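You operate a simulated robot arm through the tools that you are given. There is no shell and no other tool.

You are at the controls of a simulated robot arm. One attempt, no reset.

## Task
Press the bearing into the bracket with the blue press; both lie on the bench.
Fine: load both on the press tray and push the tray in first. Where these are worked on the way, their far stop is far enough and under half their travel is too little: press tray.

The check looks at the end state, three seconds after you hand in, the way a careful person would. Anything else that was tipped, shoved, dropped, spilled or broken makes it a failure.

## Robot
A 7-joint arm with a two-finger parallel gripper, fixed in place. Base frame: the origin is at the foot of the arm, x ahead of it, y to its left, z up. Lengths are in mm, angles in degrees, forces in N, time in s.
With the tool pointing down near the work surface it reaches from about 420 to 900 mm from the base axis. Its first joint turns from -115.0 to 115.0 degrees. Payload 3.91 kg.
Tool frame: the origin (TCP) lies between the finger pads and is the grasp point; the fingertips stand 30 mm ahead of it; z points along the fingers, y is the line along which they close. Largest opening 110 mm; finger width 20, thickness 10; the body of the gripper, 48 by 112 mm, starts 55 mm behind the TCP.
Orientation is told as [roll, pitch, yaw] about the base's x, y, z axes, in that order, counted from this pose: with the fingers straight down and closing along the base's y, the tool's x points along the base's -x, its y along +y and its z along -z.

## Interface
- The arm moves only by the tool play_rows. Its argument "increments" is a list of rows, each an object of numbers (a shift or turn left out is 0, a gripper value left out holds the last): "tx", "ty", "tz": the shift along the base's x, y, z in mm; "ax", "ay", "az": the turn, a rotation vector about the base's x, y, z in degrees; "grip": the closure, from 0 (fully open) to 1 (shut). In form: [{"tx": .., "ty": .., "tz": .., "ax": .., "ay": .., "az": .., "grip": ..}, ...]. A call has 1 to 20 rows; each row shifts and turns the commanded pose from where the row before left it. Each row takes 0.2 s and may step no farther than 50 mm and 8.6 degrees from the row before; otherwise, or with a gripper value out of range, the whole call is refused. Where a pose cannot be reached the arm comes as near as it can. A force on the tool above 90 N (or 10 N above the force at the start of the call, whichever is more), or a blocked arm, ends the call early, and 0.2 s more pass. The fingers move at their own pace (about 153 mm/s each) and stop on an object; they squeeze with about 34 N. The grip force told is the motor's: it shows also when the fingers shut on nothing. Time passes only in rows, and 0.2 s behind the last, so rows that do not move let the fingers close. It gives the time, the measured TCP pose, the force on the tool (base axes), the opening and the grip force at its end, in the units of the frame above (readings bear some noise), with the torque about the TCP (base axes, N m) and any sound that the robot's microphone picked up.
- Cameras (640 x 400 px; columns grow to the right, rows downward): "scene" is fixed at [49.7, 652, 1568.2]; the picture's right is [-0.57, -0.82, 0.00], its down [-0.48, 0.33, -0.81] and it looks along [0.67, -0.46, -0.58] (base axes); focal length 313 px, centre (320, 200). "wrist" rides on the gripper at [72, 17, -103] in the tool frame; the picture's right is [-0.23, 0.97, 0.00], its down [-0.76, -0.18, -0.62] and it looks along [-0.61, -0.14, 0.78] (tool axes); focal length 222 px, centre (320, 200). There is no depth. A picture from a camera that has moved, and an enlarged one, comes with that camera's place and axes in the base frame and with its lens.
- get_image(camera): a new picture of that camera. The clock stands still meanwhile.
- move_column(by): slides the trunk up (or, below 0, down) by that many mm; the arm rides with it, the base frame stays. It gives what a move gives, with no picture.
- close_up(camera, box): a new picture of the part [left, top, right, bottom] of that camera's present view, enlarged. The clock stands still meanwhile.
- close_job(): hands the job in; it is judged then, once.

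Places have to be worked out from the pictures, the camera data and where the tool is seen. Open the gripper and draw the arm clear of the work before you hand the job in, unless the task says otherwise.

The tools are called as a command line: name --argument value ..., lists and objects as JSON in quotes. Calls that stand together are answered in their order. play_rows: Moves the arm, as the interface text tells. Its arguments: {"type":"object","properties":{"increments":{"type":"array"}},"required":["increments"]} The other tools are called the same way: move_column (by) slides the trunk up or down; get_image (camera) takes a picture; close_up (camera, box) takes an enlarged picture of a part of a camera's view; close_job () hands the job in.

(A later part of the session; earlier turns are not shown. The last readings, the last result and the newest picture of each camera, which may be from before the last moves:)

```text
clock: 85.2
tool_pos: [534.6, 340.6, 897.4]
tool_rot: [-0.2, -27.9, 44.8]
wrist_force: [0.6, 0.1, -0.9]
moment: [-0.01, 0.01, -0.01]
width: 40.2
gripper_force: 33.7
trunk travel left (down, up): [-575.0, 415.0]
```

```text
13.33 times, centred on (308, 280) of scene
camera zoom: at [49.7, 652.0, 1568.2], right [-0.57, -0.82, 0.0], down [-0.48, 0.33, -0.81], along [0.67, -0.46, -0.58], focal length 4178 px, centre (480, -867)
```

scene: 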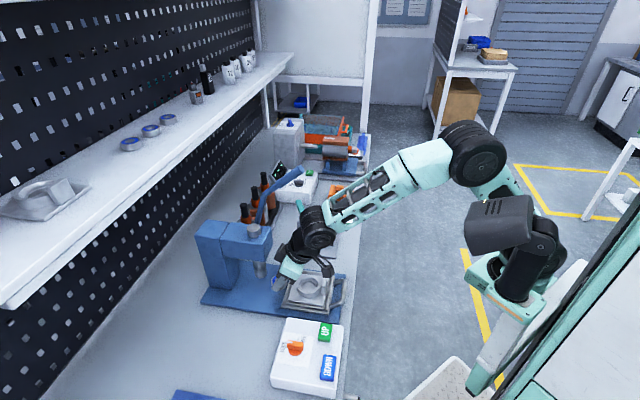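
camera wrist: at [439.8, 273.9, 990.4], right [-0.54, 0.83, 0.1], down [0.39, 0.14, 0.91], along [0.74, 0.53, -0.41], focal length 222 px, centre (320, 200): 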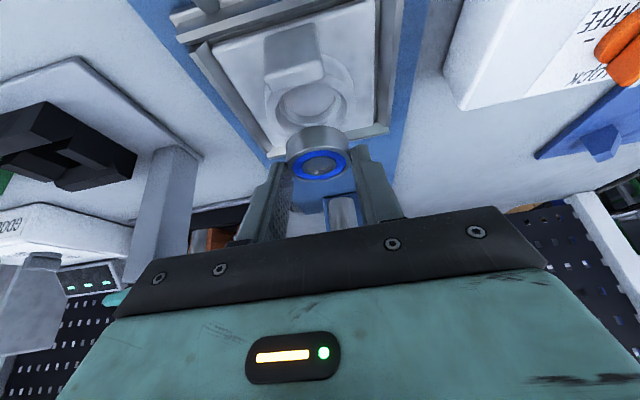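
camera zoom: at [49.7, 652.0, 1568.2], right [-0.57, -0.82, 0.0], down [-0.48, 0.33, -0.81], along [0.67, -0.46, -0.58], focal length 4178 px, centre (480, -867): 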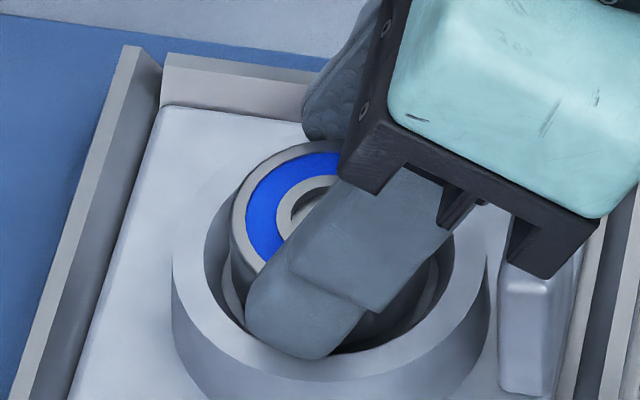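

The bearing is concentric within about 1 mm in both views and there's no contact yet. I'll lower another 5 mm into the recess in small steps.

play_rows --increments '[{"tz": -2}, {"tz": -1.5}, {"tz": -1.5}, {}]'

close_up --camera "wrist" --box '[260, 85, 380, 175]'

close_up --camera "scene" --box '[288, 265, 328, 295]'

```text
clock: 86.2
tool_pos: [535.2, 340.6, 897.0]
tool_rot: [-0.1, -28.4, 44.7]
wrist_force: [1.6, 0.3, 40.1]
moment: [0.29, -0.07, -0.01]
width: 40.6
gripper_force: 33.9
trunk travel left (down, up): [-575.0, 415.0]
```

```text
4.44 times, centred on (320, 130) of wrist
camera zoom: at [442.4, 273.8, 952.5], right [-0.54, 0.83, 0.11], down [0.39, 0.14, 0.91], along [0.74, 0.54, -0.4], focal length 987 px, centre (320, 511)
```

zoom: 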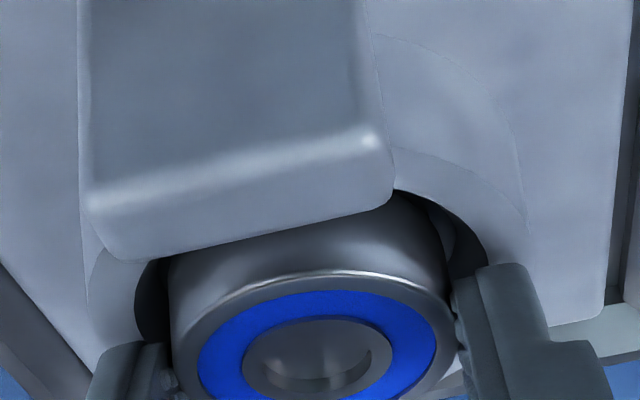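

```text
13.33 times, centred on (308, 280) of scene
camera zoom: at [49.7, 652.0, 1568.2], right [-0.57, -0.82, 0.0], down [-0.48, 0.33, -0.81], along [0.67, -0.46, -0.58], focal length 4178 px, centre (480, -867)
```

zoom: 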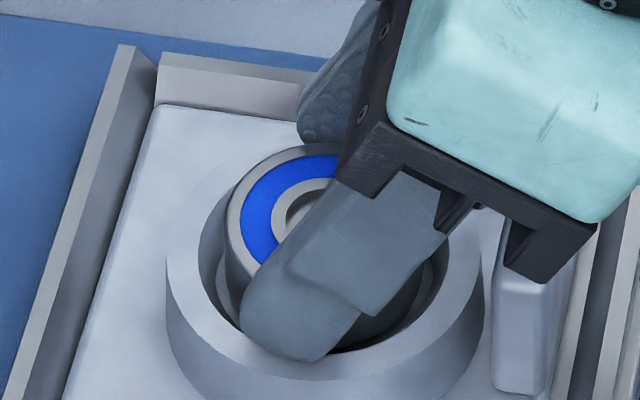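

Contact at 40 N: the fingertips have reached the ring top (z≈866) with the bearing about 7 mm inside the recess. I'll ease up to unload, then open the fingers to let it drop the last few millimetres.

play_rows --increments '[{"tz": 3}, {"tz": 2.6}, {}]'

play_rows --increments '[{"grip": 0.6}, {"grip": 0.55}, {"grip": 0.5}, {}]'

close_up --camera "wrist" --box '[260, 85, 380, 175]'

close_up --camera "scene" --box '[288, 265, 328, 295]'

```text
clock: 87.0
tool_pos: [532.9, 338.8, 897.3]
tool_rot: [-0.3, -27.6, 44.8]
wrist_force: [0.2, 0.0, 14.4]
moment: [0.31, 0.2, -0.01]
width: 40.5
gripper_force: 33.8
trunk travel left (down, up): [-575.0, 415.0]
```

```text
clock: 88.0
tool_pos: [534.1, 339.2, 898.1]
tool_rot: [-0.2, -27.8, 44.7]
wrist_force: [0.5, -1.5, 6.6]
moment: [0.14, 0.15, -0.01]
width: 54.0
gripper_force: 0.0
trunk travel left (down, up): [-575.0, 415.0]
```

```text
4.44 times, centred on (320, 130) of wrist
camera zoom: at [441.3, 272.9, 954.5], right [-0.54, 0.83, 0.1], down [0.4, 0.15, 0.91], along [0.74, 0.53, -0.41], focal length 987 px, centre (320, 511)
```

zoom: 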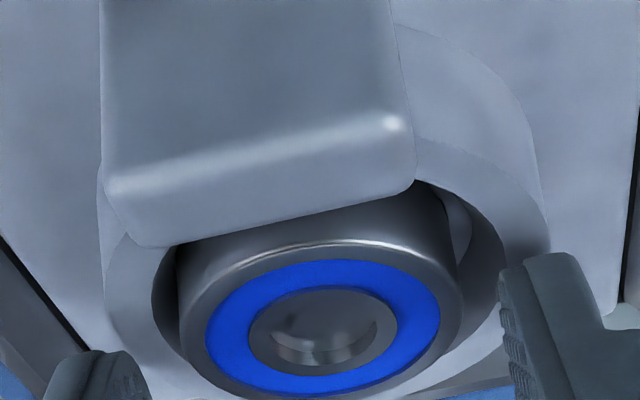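

```text
13.33 times, centred on (308, 280) of scene
camera zoom: at [49.7, 652.0, 1568.2], right [-0.57, -0.82, 0.0], down [-0.48, 0.33, -0.81], along [0.67, -0.46, -0.58], focal length 4178 px, centre (480, -867)
```

zoom: 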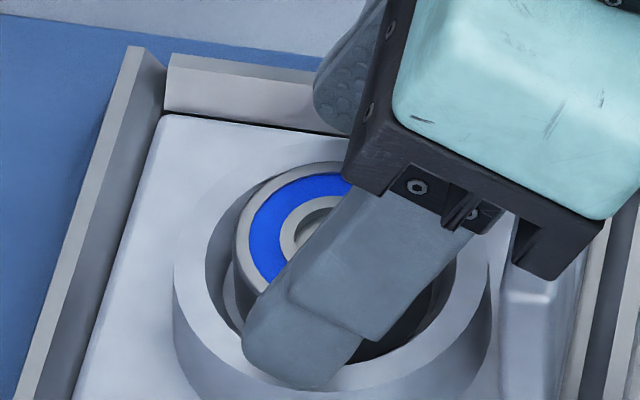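

The bearing dropped into the recess and is free. I'll lift straight up and look at the result from above.

play_rows --increments '[{"tz": 5}, {"tz": 15}, {"tz": 25}, {"tz": 30}, {"tx": -14, "ty": -14}, {"tx": -14, "ty": -14}, {}]'

close_up --camera "scene" --box '[275, 260, 345, 320]'

close_up --camera "scene" --box '[290, 270, 330, 300]'

get_image --camera "wrist"

```text
clock: 89.6
tool_pos: [507.1, 313.8, 973.5]
tool_rot: [-0.1, -27.9, 44.9]
wrist_force: [0.0, 0.3, 0.3]
moment: [0.0, -0.01, 0.01]
width: 54.8
gripper_force: 0.0
trunk travel left (down, up): [-575.0, 415.0]
```

```text
6.67 times, centred on (310, 290) of scene
camera zoom: at [49.7, 652.0, 1568.2], right [-0.57, -0.82, 0.0], down [-0.48, 0.33, -0.81], along [0.67, -0.46, -0.58], focal length 2089 px, centre (387, -400)
```

zoom: 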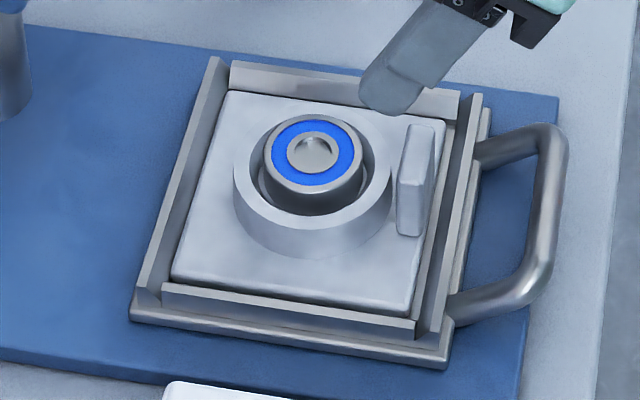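

```text
13.33 times, centred on (310, 285) of scene
camera zoom: at [49.7, 652.0, 1568.2], right [-0.57, -0.82, 0.0], down [-0.48, 0.33, -0.81], along [0.67, -0.46, -0.58], focal length 4178 px, centre (453, -933)
```

zoom: 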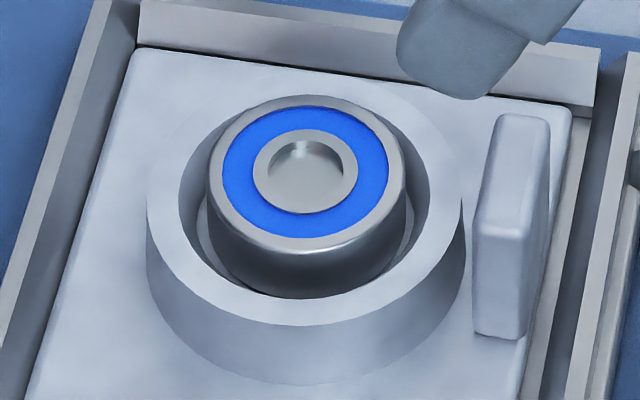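

```text
taken
camera wrist: at [414.4, 246.0, 1030.1], right [-0.54, 0.83, 0.1], down [0.39, 0.14, 0.91], along [0.74, 0.53, -0.41], focal length 222 px, centre (320, 200)
```

wrist: 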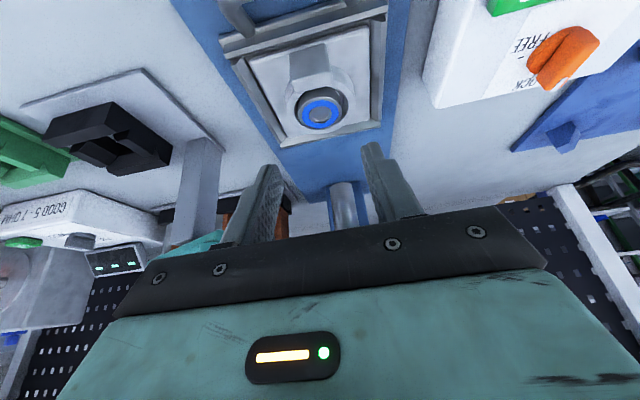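

The bearing sits level and centred in the bracket's recess, and its top looks about 8 mm below the ram. Next I'll re-orient the gripper to grip the tray handle again, starting by rising and untilting.

play_rows --increments '[{"tx": -8, "ty": -8, "tz": 20, "ax": -4.9, "ay": 5.0}, {"tx": -8, "ty": -8, "tz": 20, "ax": -4.9, "ay": 5.0}, {"tx": -8, "ty": -8, "tz": 20, "ax": -4.9, "ay": 5.0}, {"tx": -8, "ty": -8, "tz": 12, "ax": -4.9, "ay": 5.0}, {}, {}]'

get_image --camera "scene"

```text
clock: 91.0
tool_pos: [475.4, 280.1, 1044.2]
tool_rot: [0.0, 0.2, 44.7]
wrist_force: [-0.6, 0.8, 0.0]
moment: [-0.01, -0.02, -0.02]
width: 55.0
gripper_force: 0.0
trunk travel left (down, up): [-575.0, 415.0]
```

```text
taken
```

scene: 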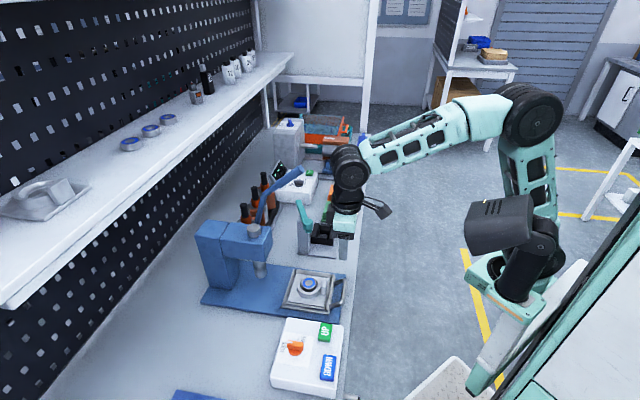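

Upright and clear. Now I'll rotate the gripper −90° about vertical and apply the 12° tilt for the handle.

play_rows --increments '[{"az": -8.2, "grip": 0.75}, {"az": -8.2}, {"az": -8.2}, {"az": -8.2}, {"az": -8.2}, {"az": -8.2}, {"az": -8.2}, {"az": -8.2}, {"az": -8.2}, {"az": -8.2}, {"az": -8.2}, {"ax": 4.2, "ay": -4.28}, {"ax": 4.2, "ay": -4.28}, {"tx": -8, "ty": -5}, {"tx": -8, "ty": -5}, {}]'

get_image --camera "wrist"

close_up --camera "wrist" --box '[270, 10, 450, 150]'

```text
clock: 94.4
tool_pos: [457.3, 270.0, 1045.3]
tool_rot: [11.9, 0.2, -45.4]
wrist_force: [-1.0, -0.4, -0.4]
moment: [-0.03, -0.03, 0.03]
width: 27.4
gripper_force: 0.1
trunk travel left (down, up): [-575.0, 415.0]
```

```text
taken
camera wrist: at [403.0, 318.0, 1149.7], right [0.84, 0.51, 0.2], down [0.32, -0.76, 0.57], along [0.44, -0.41, -0.8], focal length 222 px, centre (320, 200)
```

wrist: 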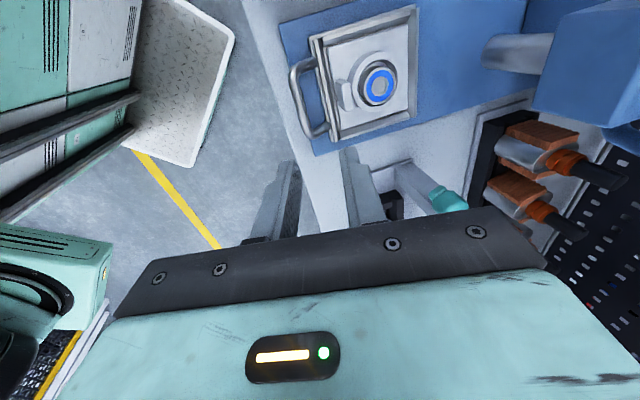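

```text
2.86 times, centred on (360, 80) of wrist
camera zoom: at [403.0, 318.0, 1149.7], right [0.84, 0.51, 0.2], down [0.32, -0.76, 0.57], along [0.44, -0.41, -0.8], focal length 635 px, centre (206, 543)
```

zoom: 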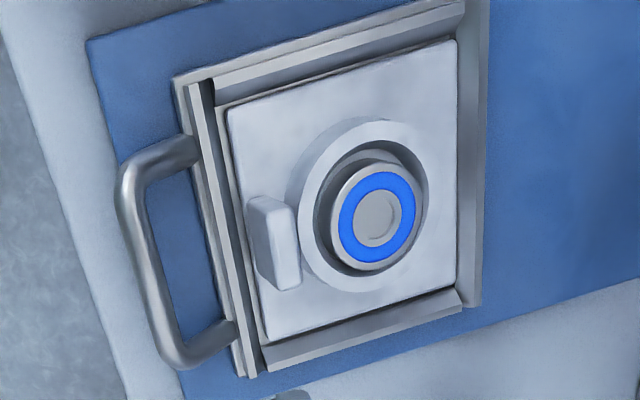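

The handle bar is at n≈529.5, z≈857. I'll come down to just above it and verify alignment.

play_rows --increments '[{"ty": 1.4, "tz": -35}, {"ty": 1.4, "tz": -35}, {"ty": 1.4, "tz": -35}, {"ty": 1.4, "tz": -35}, {}]'

close_up --camera "wrist" --box '[240, 60, 440, 220]'

```text
clock: 95.6
tool_pos: [457.0, 275.8, 905.6]
tool_rot: [11.9, 0.1, -45.4]
wrist_force: [0.5, 0.6, 0.8]
moment: [-0.02, 0.02, -0.01]
width: 27.3
gripper_force: 0.1
trunk travel left (down, up): [-575.0, 415.0]
```

```text
2.50 times, centred on (340, 140) of wrist
camera zoom: at [403.2, 324.4, 1010.1], right [0.84, 0.51, 0.2], down [0.32, -0.76, 0.57], along [0.44, -0.41, -0.8], focal length 555 px, centre (270, 350)
```

zoom: 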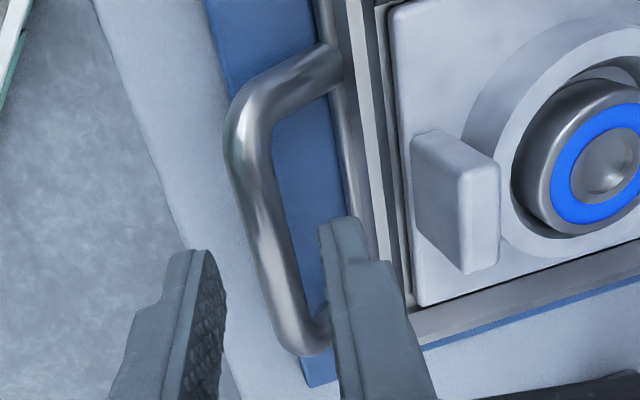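

play_rows --increments '[{"tx": 1.7, "ty": 1.7, "tz": -13}, {"tx": 1.7, "ty": 1.7, "tz": -13}, {"tx": 1.7, "ty": 1.6, "tz": -12}, {}, {"grip": 0.85}, {"grip": 1.0}, {}, {}]'

close_up --camera "scene" --box '[190, 215, 350, 315]'

close_up --camera "wrist" --box '[240, 60, 440, 220]'

```text
clock: 97.4
tool_pos: [463.9, 280.1, 866.6]
tool_rot: [11.9, 0.1, -45.4]
wrist_force: [2.5, -0.2, -0.6]
moment: [-0.29, -0.36, 0.89]
width: 12.5
gripper_force: 45.1
trunk travel left (down, up): [-575.0, 415.0]
```

```text
4.00 times, centred on (270, 265) of scene
camera zoom: at [49.7, 652.0, 1568.2], right [-0.57, -0.82, 0.0], down [-0.48, 0.33, -0.81], along [0.67, -0.46, -0.58], focal length 1254 px, centre (520, -60)
```

zoom: 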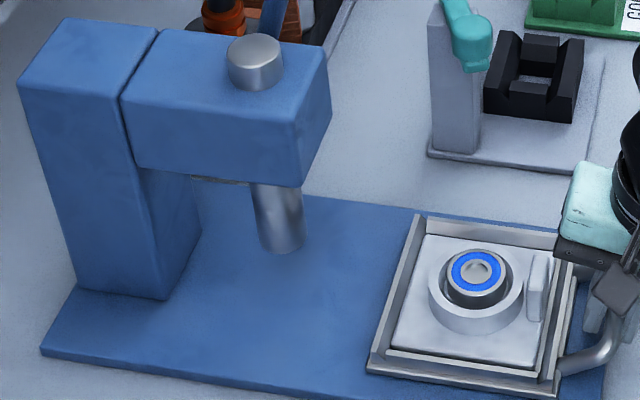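

```text
2.50 times, centred on (340, 140) of wrist
camera zoom: at [409.0, 329.0, 971.8], right [0.84, 0.51, 0.2], down [0.32, -0.76, 0.57], along [0.44, -0.41, -0.8], focal length 555 px, centre (270, 350)
```

zoom: 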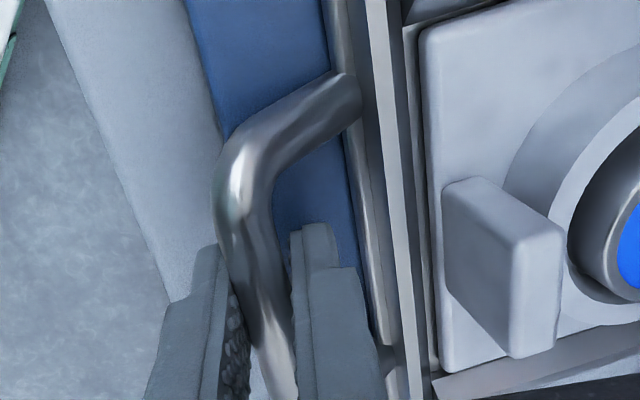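

The handle is gripped. I'll push the tray in smoothly along the slide axis, pausing to check before the bearing goes under the ram.

play_rows --increments '[{"tx": 2.8, "ty": 2.8}, {"tx": 4.2, "ty": 4.2}, {"tx": 5.6, "ty": 5.6}, {"tx": 5.6, "ty": 5.6}, {"tx": 5.6, "ty": 5.6}, {"tx": 5.6, "ty": 5.6}, {"tx": 5.6, "ty": 5.6}, {"tx": 5.6, "ty": 5.6}, {"tx": 5.6, "ty": 5.6}, {"tx": 5.6, "ty": 5.6}, {}]'

close_up --camera "scene" --box '[190, 215, 350, 315]'

```text
clock: 99.8
tool_pos: [515.6, 332.7, 866.8]
tool_rot: [12.0, 0.1, -45.4]
wrist_force: [1.2, 1.4, 2.3]
moment: [-0.2, -0.24, 0.89]
width: 12.8
gripper_force: 45.2
trunk travel left (down, up): [-575.0, 415.0]
```

```text
4.00 times, centred on (270, 265) of scene
camera zoom: at [49.7, 652.0, 1568.2], right [-0.57, -0.82, 0.0], down [-0.48, 0.33, -0.81], along [0.67, -0.46, -0.58], focal length 1254 px, centre (520, -60)
```

zoom: 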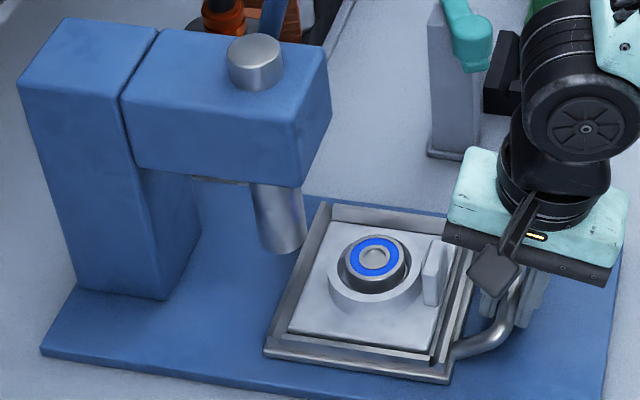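

get_image --camera "wrist"

close_up --camera "scene" --box '[240, 250, 310, 310]'

```text
taken
camera wrist: at [460.7, 380.7, 971.8], right [0.84, 0.51, 0.2], down [0.32, -0.76, 0.57], along [0.44, -0.41, -0.8], focal length 222 px, centre (320, 200)
```

wrist: 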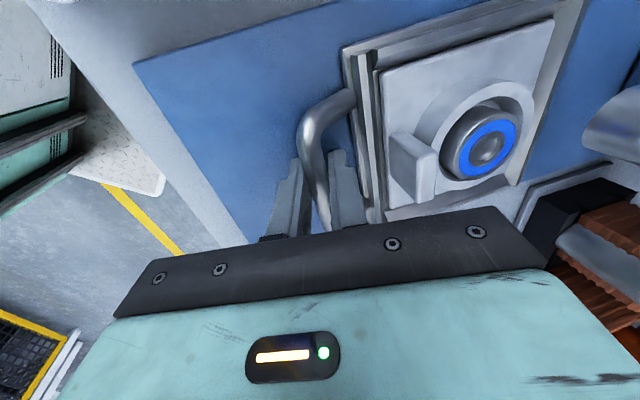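

```text
6.67 times, centred on (275, 280) of scene
camera zoom: at [49.7, 652.0, 1568.2], right [-0.57, -0.82, 0.0], down [-0.48, 0.33, -0.81], along [0.67, -0.46, -0.58], focal length 2089 px, centre (620, -333)
```

zoom: 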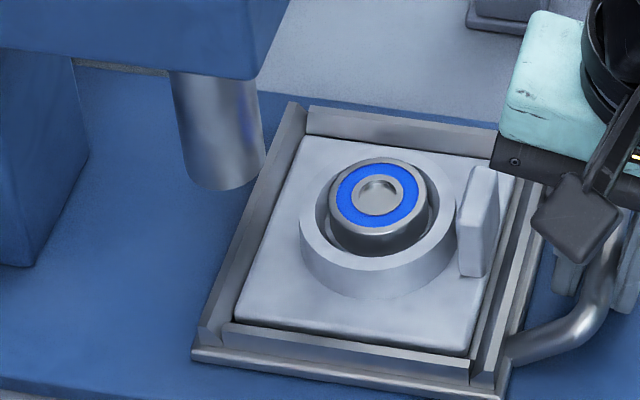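

The ram bottom (z≈877) clears the bearing top (z≈870). I'll continue pushing with a final slow approach to the stop.

play_rows --increments '[{"tx": 4.2, "ty": 4.2}, {"tx": 5.6, "ty": 5.6}, {"tx": 5.6, "ty": 5.6}, {"tx": 5.6, "ty": 5.6}, {"tx": 5.6, "ty": 5.6}, {"tx": 5.6, "ty": 5.6}, {"tx": 4.2, "ty": 4.2}, {}]'

close_up --camera "scene" --box '[190, 215, 350, 315]'

```text
clock: 101.6
tool_pos: [552.3, 368.0, 867.5]
tool_rot: [12.2, 0.1, -45.4]
wrist_force: [5.6, -3.8, 11.1]
moment: [-0.4, -0.46, 0.83]
width: 12.8
gripper_force: 44.6
trunk travel left (down, up): [-575.0, 415.0]
```

```text
4.00 times, centred on (270, 265) of scene
camera zoom: at [49.7, 652.0, 1568.2], right [-0.57, -0.82, 0.0], down [-0.48, 0.33, -0.81], along [0.67, -0.46, -0.58], focal length 1254 px, centre (520, -60)
```

zoom: 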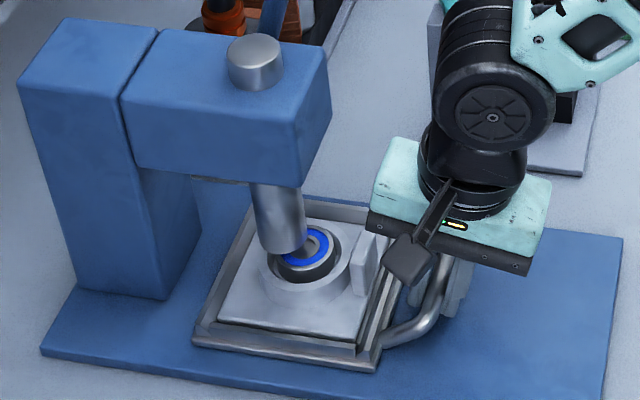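

About 17 mm remain. I'll continue in 3 mm steps toward the inner stop.

play_rows --increments '[{"tx": 2.1, "ty": 2.1}, {"tx": 2.1, "ty": 2.1}, {"tx": 2.1, "ty": 2.1}, {"tx": 2.1, "ty": 2.1}, {}]'

close_up --camera "scene" --box '[230, 240, 310, 310]'

```text
clock: 102.8
tool_pos: [561.1, 378.1, 867.6]
tool_rot: [11.9, 0.0, -45.4]
wrist_force: [4.9, -3.7, 9.8]
moment: [-0.61, -0.74, 0.72]
width: 13.0
gripper_force: 45.6
trunk travel left (down, up): [-575.0, 415.0]
```

```text
5.71 times, centred on (270, 275) of scene
camera zoom: at [49.7, 652.0, 1568.2], right [-0.57, -0.82, 0.0], down [-0.48, 0.33, -0.81], along [0.67, -0.46, -0.58], focal length 1791 px, centre (606, -229)
```

zoom: 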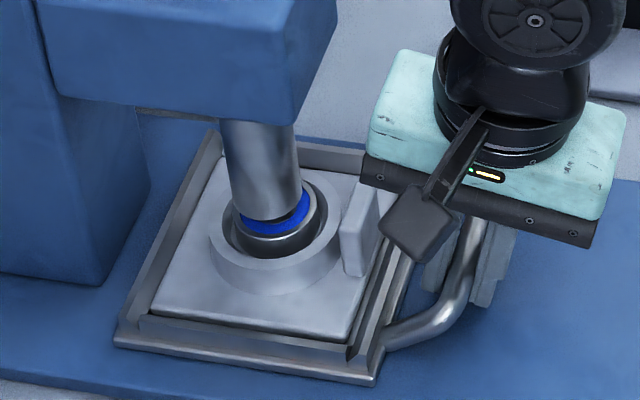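

close_up --camera "scene" --box '[248, 255, 292, 288]'

get_image --camera "wrist"

```text
12.12 times, centred on (270, 272) of scene
camera zoom: at [49.7, 652.0, 1568.2], right [-0.57, -0.82, 0.0], down [-0.48, 0.33, -0.81], along [0.67, -0.46, -0.58], focal length 3799 px, centre (926, -667)
```

zoom: 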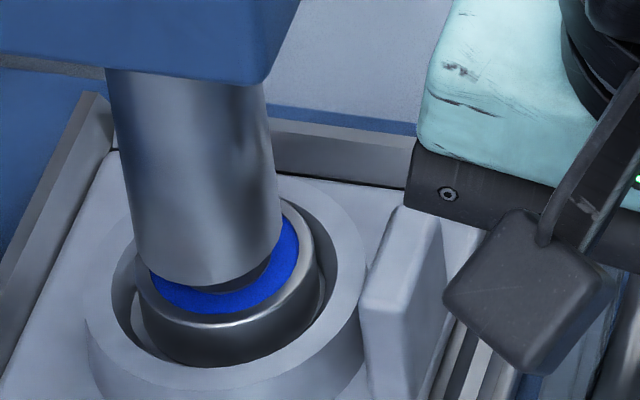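

```text
taken
camera wrist: at [505.5, 425.6, 971.7], right [0.84, 0.51, 0.2], down [0.32, -0.76, 0.57], along [0.44, -0.41, -0.8], focal length 222 px, centre (320, 200)
```

wrist: 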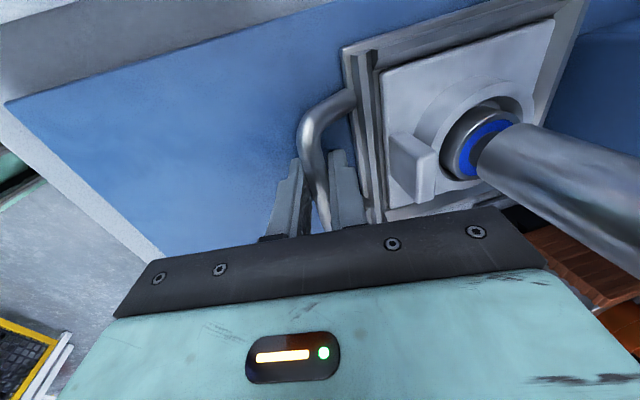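

The bearing is about 4 mm short of the ram axis. I'll keep pushing in small steps until I feel the inner stop.

play_rows --increments '[{"tx": 1.4, "ty": 1.4}, {"tx": 1.4, "ty": 1.4}, {}]'

play_rows --increments '[{"tx": 1.0, "ty": 1.0}, {"tx": 1.0, "ty": 1.0}, {}]'

close_up --camera "scene" --box '[248, 255, 292, 288]'

```text
clock: 103.6
tool_pos: [562.6, 378.9, 867.0]
tool_rot: [11.9, 0.1, -45.5]
wrist_force: [7.4, -5.8, 6.9]
moment: [0.04, 0.02, 0.93]
width: 12.7
gripper_force: 45.3
trunk travel left (down, up): [-575.0, 415.0]
```

```text
clock: 104.4
tool_pos: [563.0, 380.9, 866.7]
tool_rot: [11.7, 0.0, -45.4]
wrist_force: [-10.6, -25.2, 14.2]
moment: [-0.2, 0.1, 0.94]
width: 12.9
gripper_force: 44.9
trunk travel left (down, up): [-575.0, 415.0]
```

```text
12.12 times, centred on (270, 272) of scene
camera zoom: at [49.7, 652.0, 1568.2], right [-0.57, -0.82, 0.0], down [-0.48, 0.33, -0.81], along [0.67, -0.46, -0.58], focal length 3799 px, centre (926, -667)
```

zoom: 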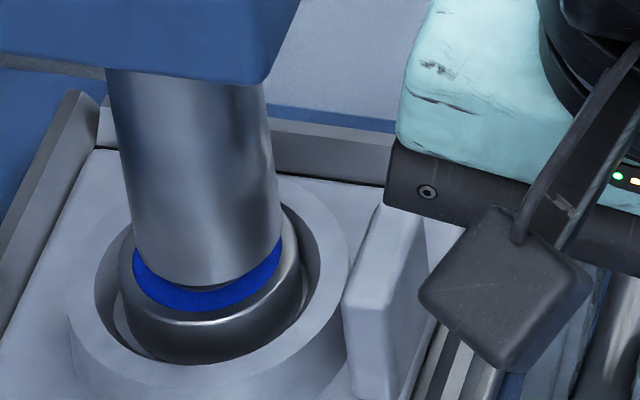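

Resistance of 25 N along n, and the bearing is now concentric under the ram. I'll press a touch more to confirm it's the hard stop.

play_rows --increments '[{"tx": 1.0, "ty": 1.0}, {"tx": 1.0, "ty": 1.0}, {}]'

close_up --camera "scene" --box '[248, 255, 292, 288]'

```text
clock: 105.2
tool_pos: [563.2, 379.5, 867.8]
tool_rot: [11.4, 0.1, -45.4]
wrist_force: [-28.4, -44.4, 22.1]
moment: [-0.18, 0.44, 0.97]
width: 12.9
gripper_force: 44.8
trunk travel left (down, up): [-575.0, 415.0]
```

```text
12.12 times, centred on (270, 272) of scene
camera zoom: at [49.7, 652.0, 1568.2], right [-0.57, -0.82, 0.0], down [-0.48, 0.33, -0.81], along [0.67, -0.46, -0.58], focal length 3799 px, centre (926, -667)
```

zoom: 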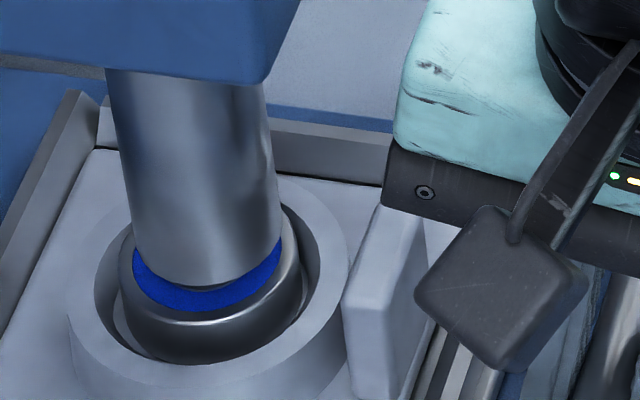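

That's the hard stop: force rose to about 50 N with no motion. I'll relax the push, release the handle, and lift off along the tool axis.

play_rows --increments '[{"tx": -1.5, "ty": -1.5}, {"tx": -1.5, "ty": -1.5}, {}, {"grip": 0.78}, {}, {}]'

play_rows --increments '[{"tx": -1.9, "ty": -1.8, "tz": 12.5}, {"tx": -3.7, "ty": -3.6, "tz": 24.5}, {"tx": -3.7, "ty": -3.6, "tz": 24.5}, {"tx": -3.7, "ty": -3.6, "tz": 24.5}, {"tx": -12, "ty": -12, "tz": 10}, {"tx": -15, "ty": -15, "tz": 10}, {}]'

get_image --camera "wrist"

close_up --camera "scene" --box '[190, 140, 350, 310]'

```text
clock: 106.6
tool_pos: [563.1, 381.4, 866.7]
tool_rot: [12.0, 0.1, -45.5]
wrist_force: [0.3, -0.6, -0.4]
moment: [-0.04, 0.01, 0.03]
width: 24.2
gripper_force: 0.1
trunk travel left (down, up): [-575.0, 415.0]
```

```text
clock: 108.2
tool_pos: [522.3, 341.9, 973.4]
tool_rot: [11.9, 0.1, -45.3]
wrist_force: [-0.4, 0.1, 0.6]
moment: [-0.01, 0.03, -0.01]
width: 24.4
gripper_force: 0.1
trunk travel left (down, up): [-575.0, 415.0]
```

```text
taken
camera wrist: at [468.8, 391.3, 1077.3], right [0.84, 0.51, 0.2], down [0.32, -0.76, 0.57], along [0.44, -0.41, -0.8], focal length 222 px, centre (320, 200)
```

wrist: 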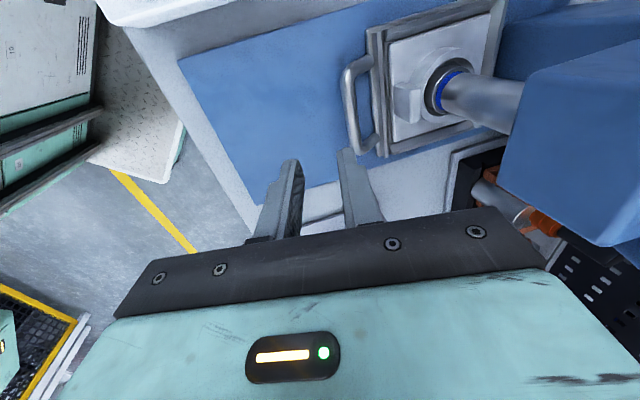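

```text
2.35 times, centred on (270, 225) of scene
camera zoom: at [49.7, 652.0, 1568.2], right [-0.57, -0.82, 0.0], down [-0.48, 0.33, -0.81], along [0.67, -0.46, -0.58], focal length 737 px, centre (438, 141)
```

zoom: 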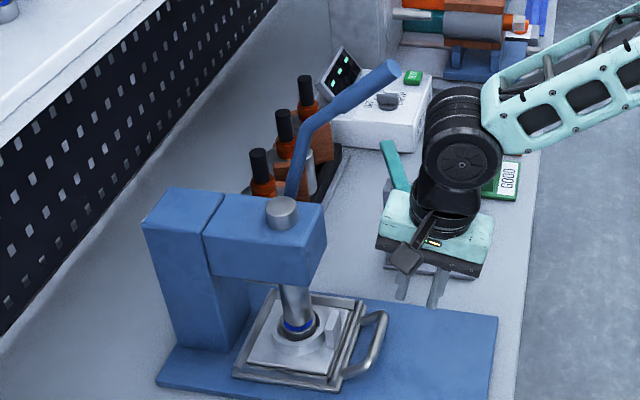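

The tray is in with the bearing concentric under the ram. Next is the press lever, so I'll back away, return to yaw 45 so the fingers close along the lever's pivot axis, and then raise the trunk to reach it.

play_rows --increments '[{"tx": -15, "ty": -10.5, "tz": 5, "ax": -4.2, "ay": 4.28}, {"tx": -15, "ty": -10.5, "tz": 5, "ax": -4.2, "ay": 4.28}, {"tx": -15, "ty": -10.5, "tz": 5, "az": 8.2, "grip": 0.3}, {"tx": -15, "ty": -10.5, "tz": 5, "az": 8.2}, {"az": 8.2}, {"az": 8.2}, {"az": 8.2}, {"az": 8.2}, {"az": 8.2}, {"az": 8.2}, {"az": 8.2}, {"az": 8.2}, {"az": 8.0}, {}]'

move_column --by 170

get_image --camera "wrist"

get_image --camera "scene"

```text
clock: 111.2
tool_pos: [463.4, 300.4, 993.4]
tool_rot: [-0.1, 0.2, 44.6]
wrist_force: [-0.1, -0.1, 0.0]
moment: [0.01, 0.01, 0.0]
width: 77.1
gripper_force: 0.1
trunk travel left (down, up): [-575.0, 415.0]
```

```text
clock: 113.1
tool_pos: [464.2, 299.8, 1163.2]
tool_rot: [-0.2, 0.2, 44.6]
wrist_force: [0.2, 0.4, 0.3]
moment: [-0.01, -0.01, -0.01]
width: 76.9
gripper_force: 0.0
trunk travel left (down, up): [-745.0, 245.0]
```

```text
taken
camera wrist: at [399.8, 261.7, 1266.6], right [-0.52, 0.85, 0.0], down [0.67, 0.41, 0.62], along [0.53, 0.32, -0.78], focal length 222 px, centre (320, 200)
```

wrist: 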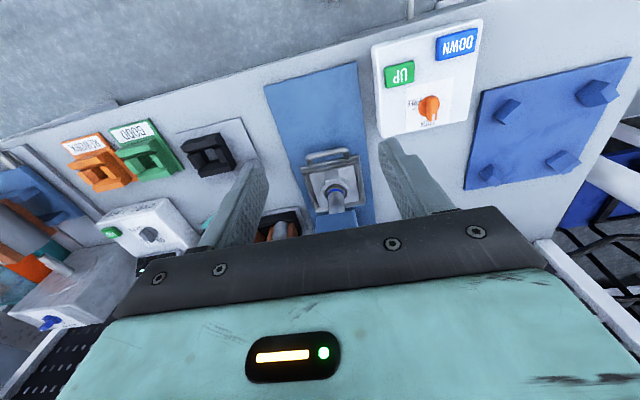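

```text
taken
```

scene: 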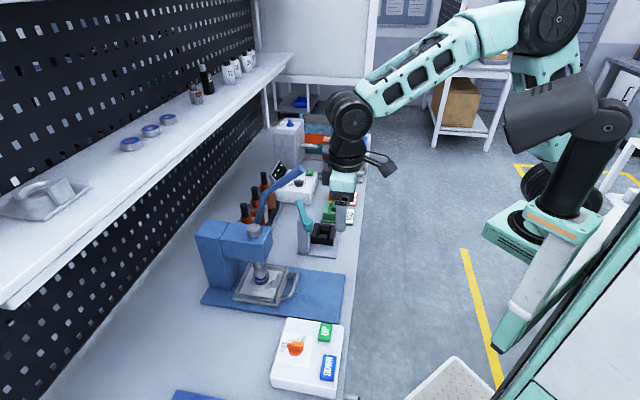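

The lever isn't visible from here. I'll rise above it so the wrist camera can look down on it.

play_rows --increments '[{"tx": 0, "ty": 0, "tz": 35}, {"tx": 5, "ty": 0, "tz": 35}, {"tx": 20, "ty": 0, "tz": 30}, {"tx": 30, "ty": 0, "tz": 27}, {}]'

get_image --camera "wrist"

get_image --camera "scene"

```text
clock: 114.3
tool_pos: [518.6, 300.6, 1290.2]
tool_rot: [-0.2, 0.0, 44.5]
wrist_force: [-0.5, 0.3, -0.1]
moment: [0.03, -0.04, -0.02]
width: 77.0
gripper_force: 0.0
trunk travel left (down, up): [-745.0, 245.0]
```

```text
taken
camera wrist: at [454.7, 261.9, 1393.1], right [-0.52, 0.85, 0.0], down [0.67, 0.41, 0.62], along [0.53, 0.32, -0.78], focal length 222 px, centre (320, 200)
```

wrist: 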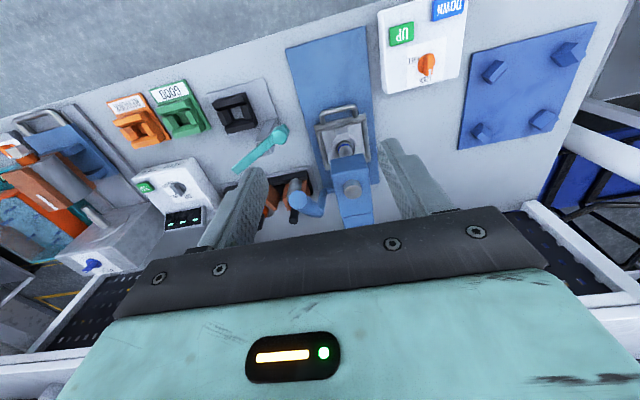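

```text
taken
```

scene: 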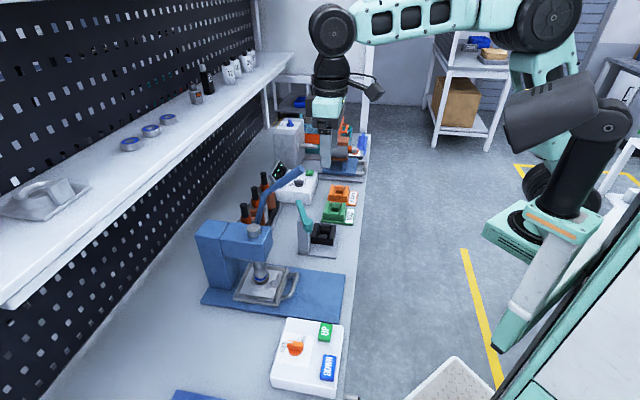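

The lever end is visible now at about (298, 200) in the wrist picture. I'll zoom in to triangulate it.

close_up --camera "wrist" --box '[260, 120, 400, 235]'

close_up --camera "scene" --box '[220, 150, 340, 250]'

```text
3.48 times, centred on (330, 178) of wrist
camera zoom: at [454.7, 261.9, 1393.1], right [-0.52, 0.85, 0.0], down [0.67, 0.41, 0.62], along [0.53, 0.32, -0.78], focal length 773 px, centre (285, 278)
```

zoom: 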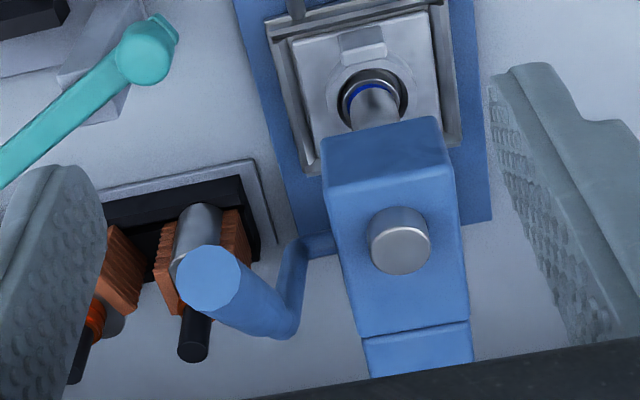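

```text
4.00 times, centred on (280, 200) of scene
camera zoom: at [49.7, 652.0, 1568.2], right [-0.57, -0.82, 0.0], down [-0.48, 0.33, -0.81], along [0.67, -0.46, -0.58], focal length 1254 px, centre (480, 200)
```

zoom: 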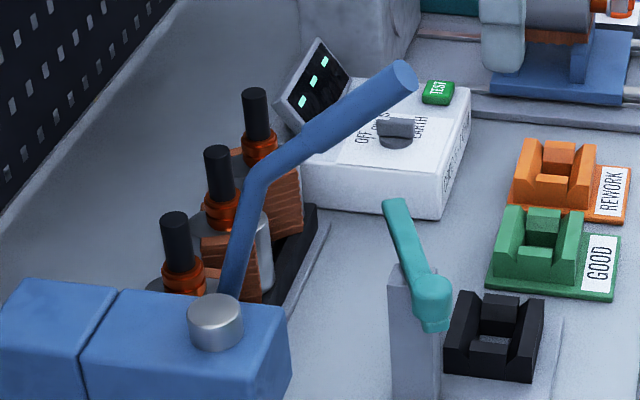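

The lever tip is at about (n 655, e 192, z 1199), the bend near (752, 195, 1113) and the pivot near (780, z 1018). I'll hover above a grip point about 30 mm from the tip and check.

play_rows --increments '[{"tx": 25, "ty": 9.2}, {"tx": 25, "ty": 9.2}, {"tx": 25, "ty": 9.2}, {"tx": 24.6, "ty": 9.3}, {}]'

close_up --camera "wrist" --box '[220, 40, 420, 200]'

close_up --camera "scene" --box '[220, 100, 380, 250]'

```text
clock: 115.5
tool_pos: [615.6, 336.4, 1289.1]
tool_rot: [-0.2, 0.2, 44.6]
wrist_force: [0.1, 0.6, 0.5]
moment: [-0.02, -0.02, -0.04]
width: 77.1
gripper_force: 0.1
trunk travel left (down, up): [-745.0, 245.0]
```

```text
2.50 times, centred on (320, 120) of wrist
camera zoom: at [552.7, 298.7, 1392.4], right [-0.52, 0.85, 0.0], down [0.67, 0.41, 0.62], along [0.53, 0.32, -0.78], focal length 555 px, centre (320, 400)
```

zoom: 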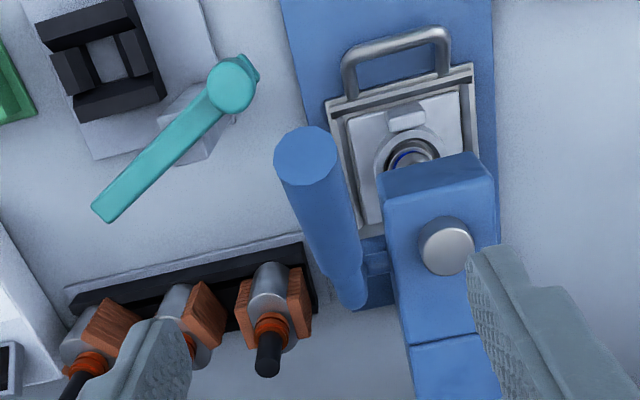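

```text
2.67 times, centred on (300, 175) of scene
camera zoom: at [49.7, 652.0, 1568.2], right [-0.57, -0.82, 0.0], down [-0.48, 0.33, -0.81], along [0.67, -0.46, -0.58], focal length 836 px, centre (373, 267)
```

zoom: 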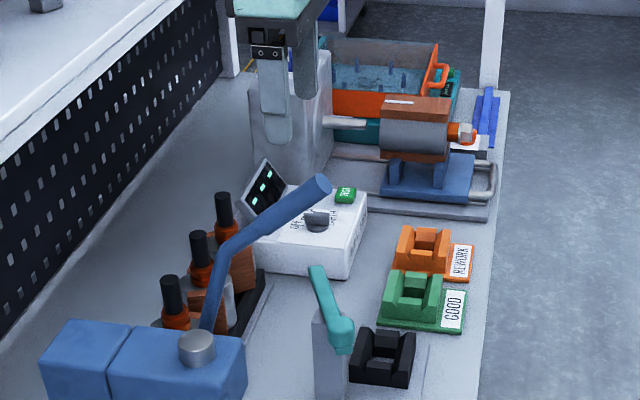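

The handle is right below the TCP and centred. I'll descend to straddle it near the end and grip it lightly.

play_rows --increments '[{"tz": -27}, {"tz": -27}, {"tz": -27}, {"tz": -27}, {}]'

get_image --camera "wrist"

close_up --camera "scene" --box '[220, 100, 380, 250]'

```text
clock: 116.7
tool_pos: [616.6, 336.0, 1181.2]
tool_rot: [-0.1, 0.1, 44.5]
wrist_force: [0.4, -0.7, -0.5]
moment: [0.04, -0.01, 0.0]
width: 77.1
gripper_force: 0.0
trunk travel left (down, up): [-745.0, 245.0]
```

```text
taken
camera wrist: at [553.3, 298.1, 1284.8], right [-0.52, 0.85, 0.0], down [0.67, 0.41, 0.62], along [0.53, 0.32, -0.78], focal length 222 px, centre (320, 200)
```

wrist: 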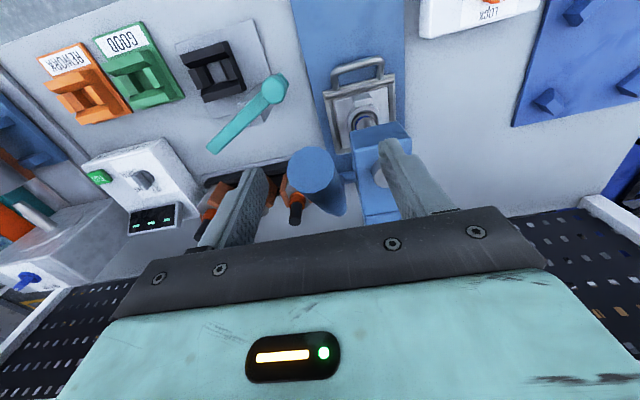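

```text
2.67 times, centred on (300, 175) of scene
camera zoom: at [49.7, 652.0, 1568.2], right [-0.57, -0.82, 0.0], down [-0.48, 0.33, -0.81], along [0.67, -0.46, -0.58], focal length 836 px, centre (373, 267)
```

zoom: 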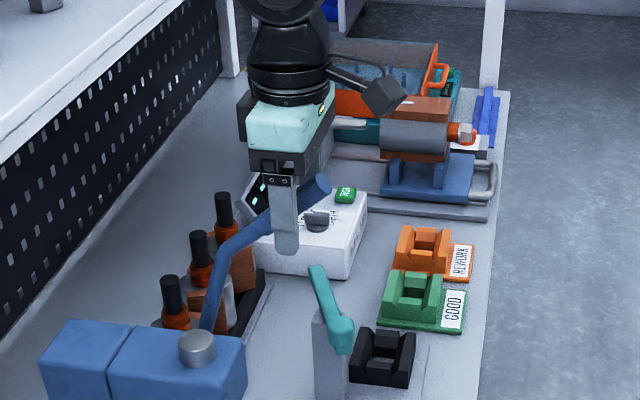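

The handle sits between the fingers. Closing on it now.

play_rows --increments '[{"grip": 0.6}, {"grip": 0.75}, {"grip": 1.0}, {}, {}]'

close_up --camera "wrist" --box '[240, 90, 420, 230]'

```text
clock: 117.9
tool_pos: [615.7, 337.2, 1182.0]
tool_rot: [0.0, 0.2, 44.6]
wrist_force: [-4.3, 5.4, -2.4]
moment: [0.48, 0.13, 0.56]
width: 22.1
gripper_force: 45.2
trunk travel left (down, up): [-745.0, 245.0]
```

```text
2.86 times, centred on (330, 160) of wrist
camera zoom: at [552.4, 299.0, 1285.1], right [-0.52, 0.85, 0.0], down [0.67, 0.41, 0.62], along [0.53, 0.32, -0.78], focal length 635 px, centre (291, 314)
```

zoom: 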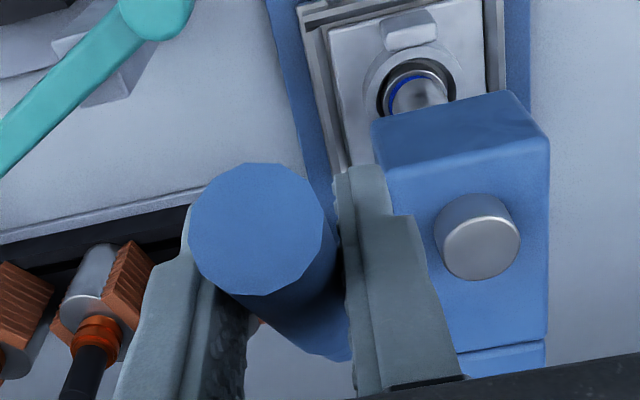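

The handle is gripped at 22 mm. I'll test a small 5° pull along its arc, toward the robot and down, and watch the force.

play_rows --increments '[{"tx": -5.1, "ty": -5.0, "tz": -4.7}, {"tx": -4.9, "ty": -4.8, "tz": -5.0}, {}]'

close_up --camera "scene" --box '[190, 150, 350, 310]'

```text
clock: 118.7
tool_pos: [606.4, 326.0, 1172.1]
tool_rot: [0.0, 0.1, 44.5]
wrist_force: [-1.2, 12.2, 2.6]
moment: [1.29, -0.7, 0.42]
width: 22.1
gripper_force: 45.1
trunk travel left (down, up): [-745.0, 245.0]
```

```text
2.50 times, centred on (270, 230) of scene
camera zoom: at [49.7, 652.0, 1568.2], right [-0.57, -0.82, 0.0], down [-0.48, 0.33, -0.81], along [0.67, -0.46, -0.58], focal length 784 px, centre (445, 125)
```

zoom: 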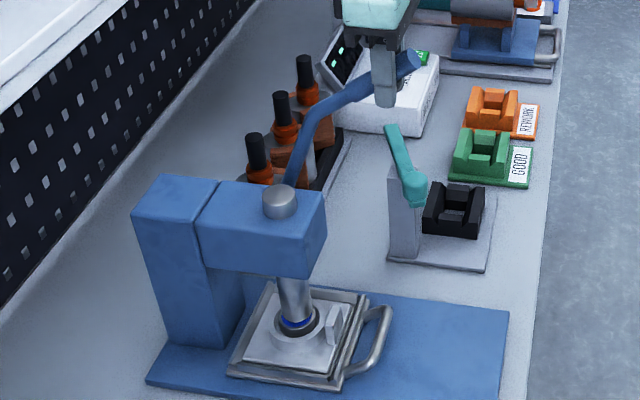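

The lever moves freely at about 12 N, so it isn't locked. I'll continue along the arc to about 30°, watching the ram.

play_rows --increments '[{"tx": -9.0, "ty": -7.5, "tz": -9.8}, {"tx": -7.85, "ty": -7.7, "tz": -10.6}, {"tx": -7.2, "ty": -7.1, "tz": -11.5}, {"tx": -6.5, "ty": -6.4, "tz": -12.2}, {"tx": -5.8, "ty": -5.7, "tz": -12.9}, {}]'

close_up --camera "scene" --box '[190, 150, 350, 310]'

close_up --camera "scene" --box '[248, 255, 292, 288]'

```text
clock: 120.1
tool_pos: [570.6, 292.1, 1116.1]
tool_rot: [-0.1, 0.2, 44.6]
wrist_force: [-10.0, 1.9, 13.3]
moment: [0.75, -0.59, 0.5]
width: 21.6
gripper_force: 45.2
trunk travel left (down, up): [-745.0, 245.0]
```

```text
2.50 times, centred on (270, 230) of scene
camera zoom: at [49.7, 652.0, 1568.2], right [-0.57, -0.82, 0.0], down [-0.48, 0.33, -0.81], along [0.67, -0.46, -0.58], focal length 784 px, centre (445, 125)
```

zoom: 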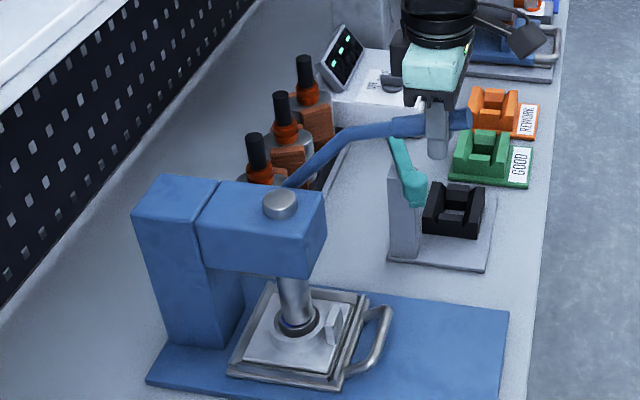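

```text
12.12 times, centred on (270, 272) of scene
camera zoom: at [49.7, 652.0, 1568.2], right [-0.57, -0.82, 0.0], down [-0.48, 0.33, -0.81], along [0.67, -0.46, -0.58], focal length 3799 px, centre (926, -667)
```

zoom: 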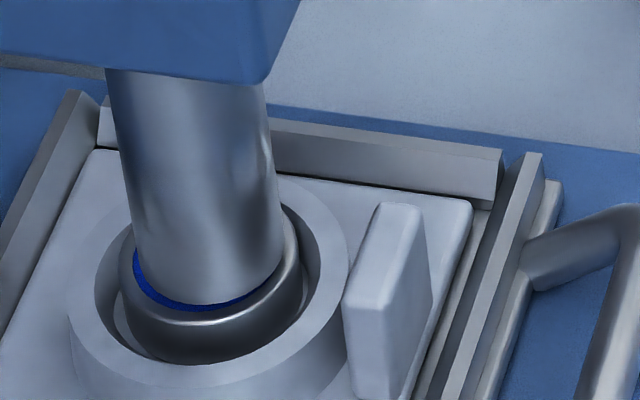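

The ram follows the lever down and is nearly on the bearing. I'll continue the pull.

play_rows --increments '[{"tx": -5.6, "ty": -5.5, "tz": -15.1}, {"tx": -4.6, "ty": -4.6, "tz": -15.7}, {"tx": -3.6, "ty": -3.6, "tz": -16.2}, {}]'

close_up --camera "scene" --box '[190, 150, 350, 310]'

close_up --camera "scene" --box '[248, 255, 292, 288]'

```text
clock: 121.1
tool_pos: [557.0, 278.3, 1070.5]
tool_rot: [0.0, 0.2, 44.4]
wrist_force: [-11.2, -3.6, 13.1]
moment: [0.44, -0.52, 0.51]
width: 21.7
gripper_force: 44.8
trunk travel left (down, up): [-745.0, 245.0]
```

```text
2.50 times, centred on (270, 230) of scene
camera zoom: at [49.7, 652.0, 1568.2], right [-0.57, -0.82, 0.0], down [-0.48, 0.33, -0.81], along [0.67, -0.46, -0.58], focal length 784 px, centre (445, 125)
```

zoom: 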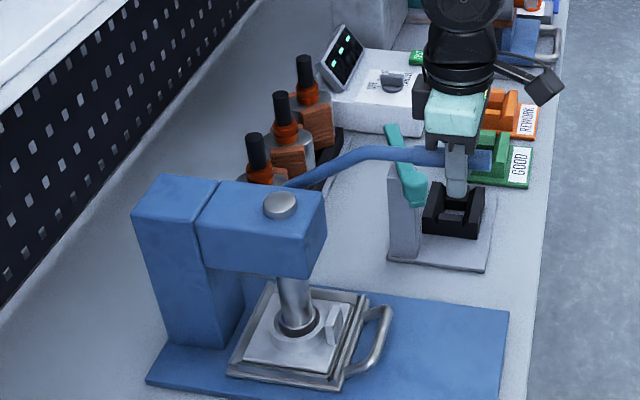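

```text
12.12 times, centred on (270, 272) of scene
camera zoom: at [49.7, 652.0, 1568.2], right [-0.57, -0.82, 0.0], down [-0.48, 0.33, -0.81], along [0.67, -0.46, -0.58], focal length 3799 px, centre (926, -667)
```

zoom: 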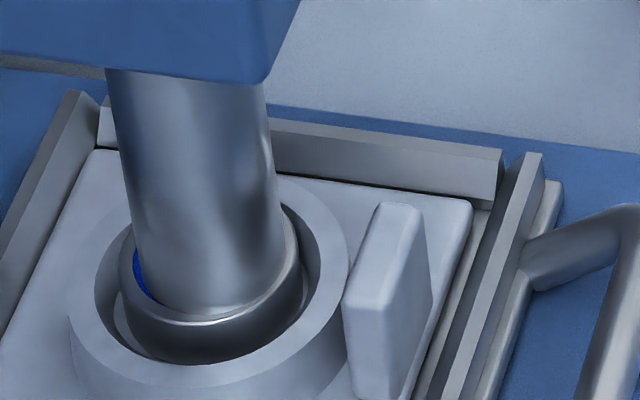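

The ram is touching the bearing now. I'll press on in smaller steps with force checks.

play_rows --increments '[{"tx": -1.6, "ty": -1.6, "tz": -10.4}, {"tx": -1.1, "ty": -1.1, "tz": -8.3}, {"tx": -0.9, "ty": -0.9, "tz": -8.4}, {}]'

close_up --camera "scene" --box '[248, 255, 292, 288]'

```text
clock: 122.1
tool_pos: [553.1, 275.3, 1043.8]
tool_rot: [0.0, 0.3, 44.6]
wrist_force: [-15.4, -4.0, 11.5]
moment: [0.59, -0.68, 0.45]
width: 21.5
gripper_force: 44.6
trunk travel left (down, up): [-745.0, 245.0]
```

```text
12.12 times, centred on (270, 272) of scene
camera zoom: at [49.7, 652.0, 1568.2], right [-0.57, -0.82, 0.0], down [-0.48, 0.33, -0.81], along [0.67, -0.46, -0.58], focal length 3799 px, centre (926, -667)
```

zoom: 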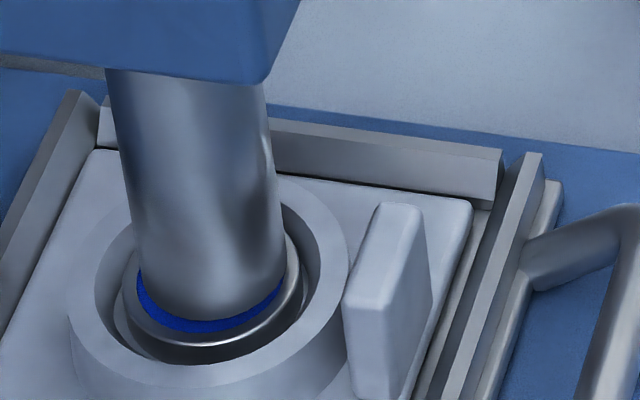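

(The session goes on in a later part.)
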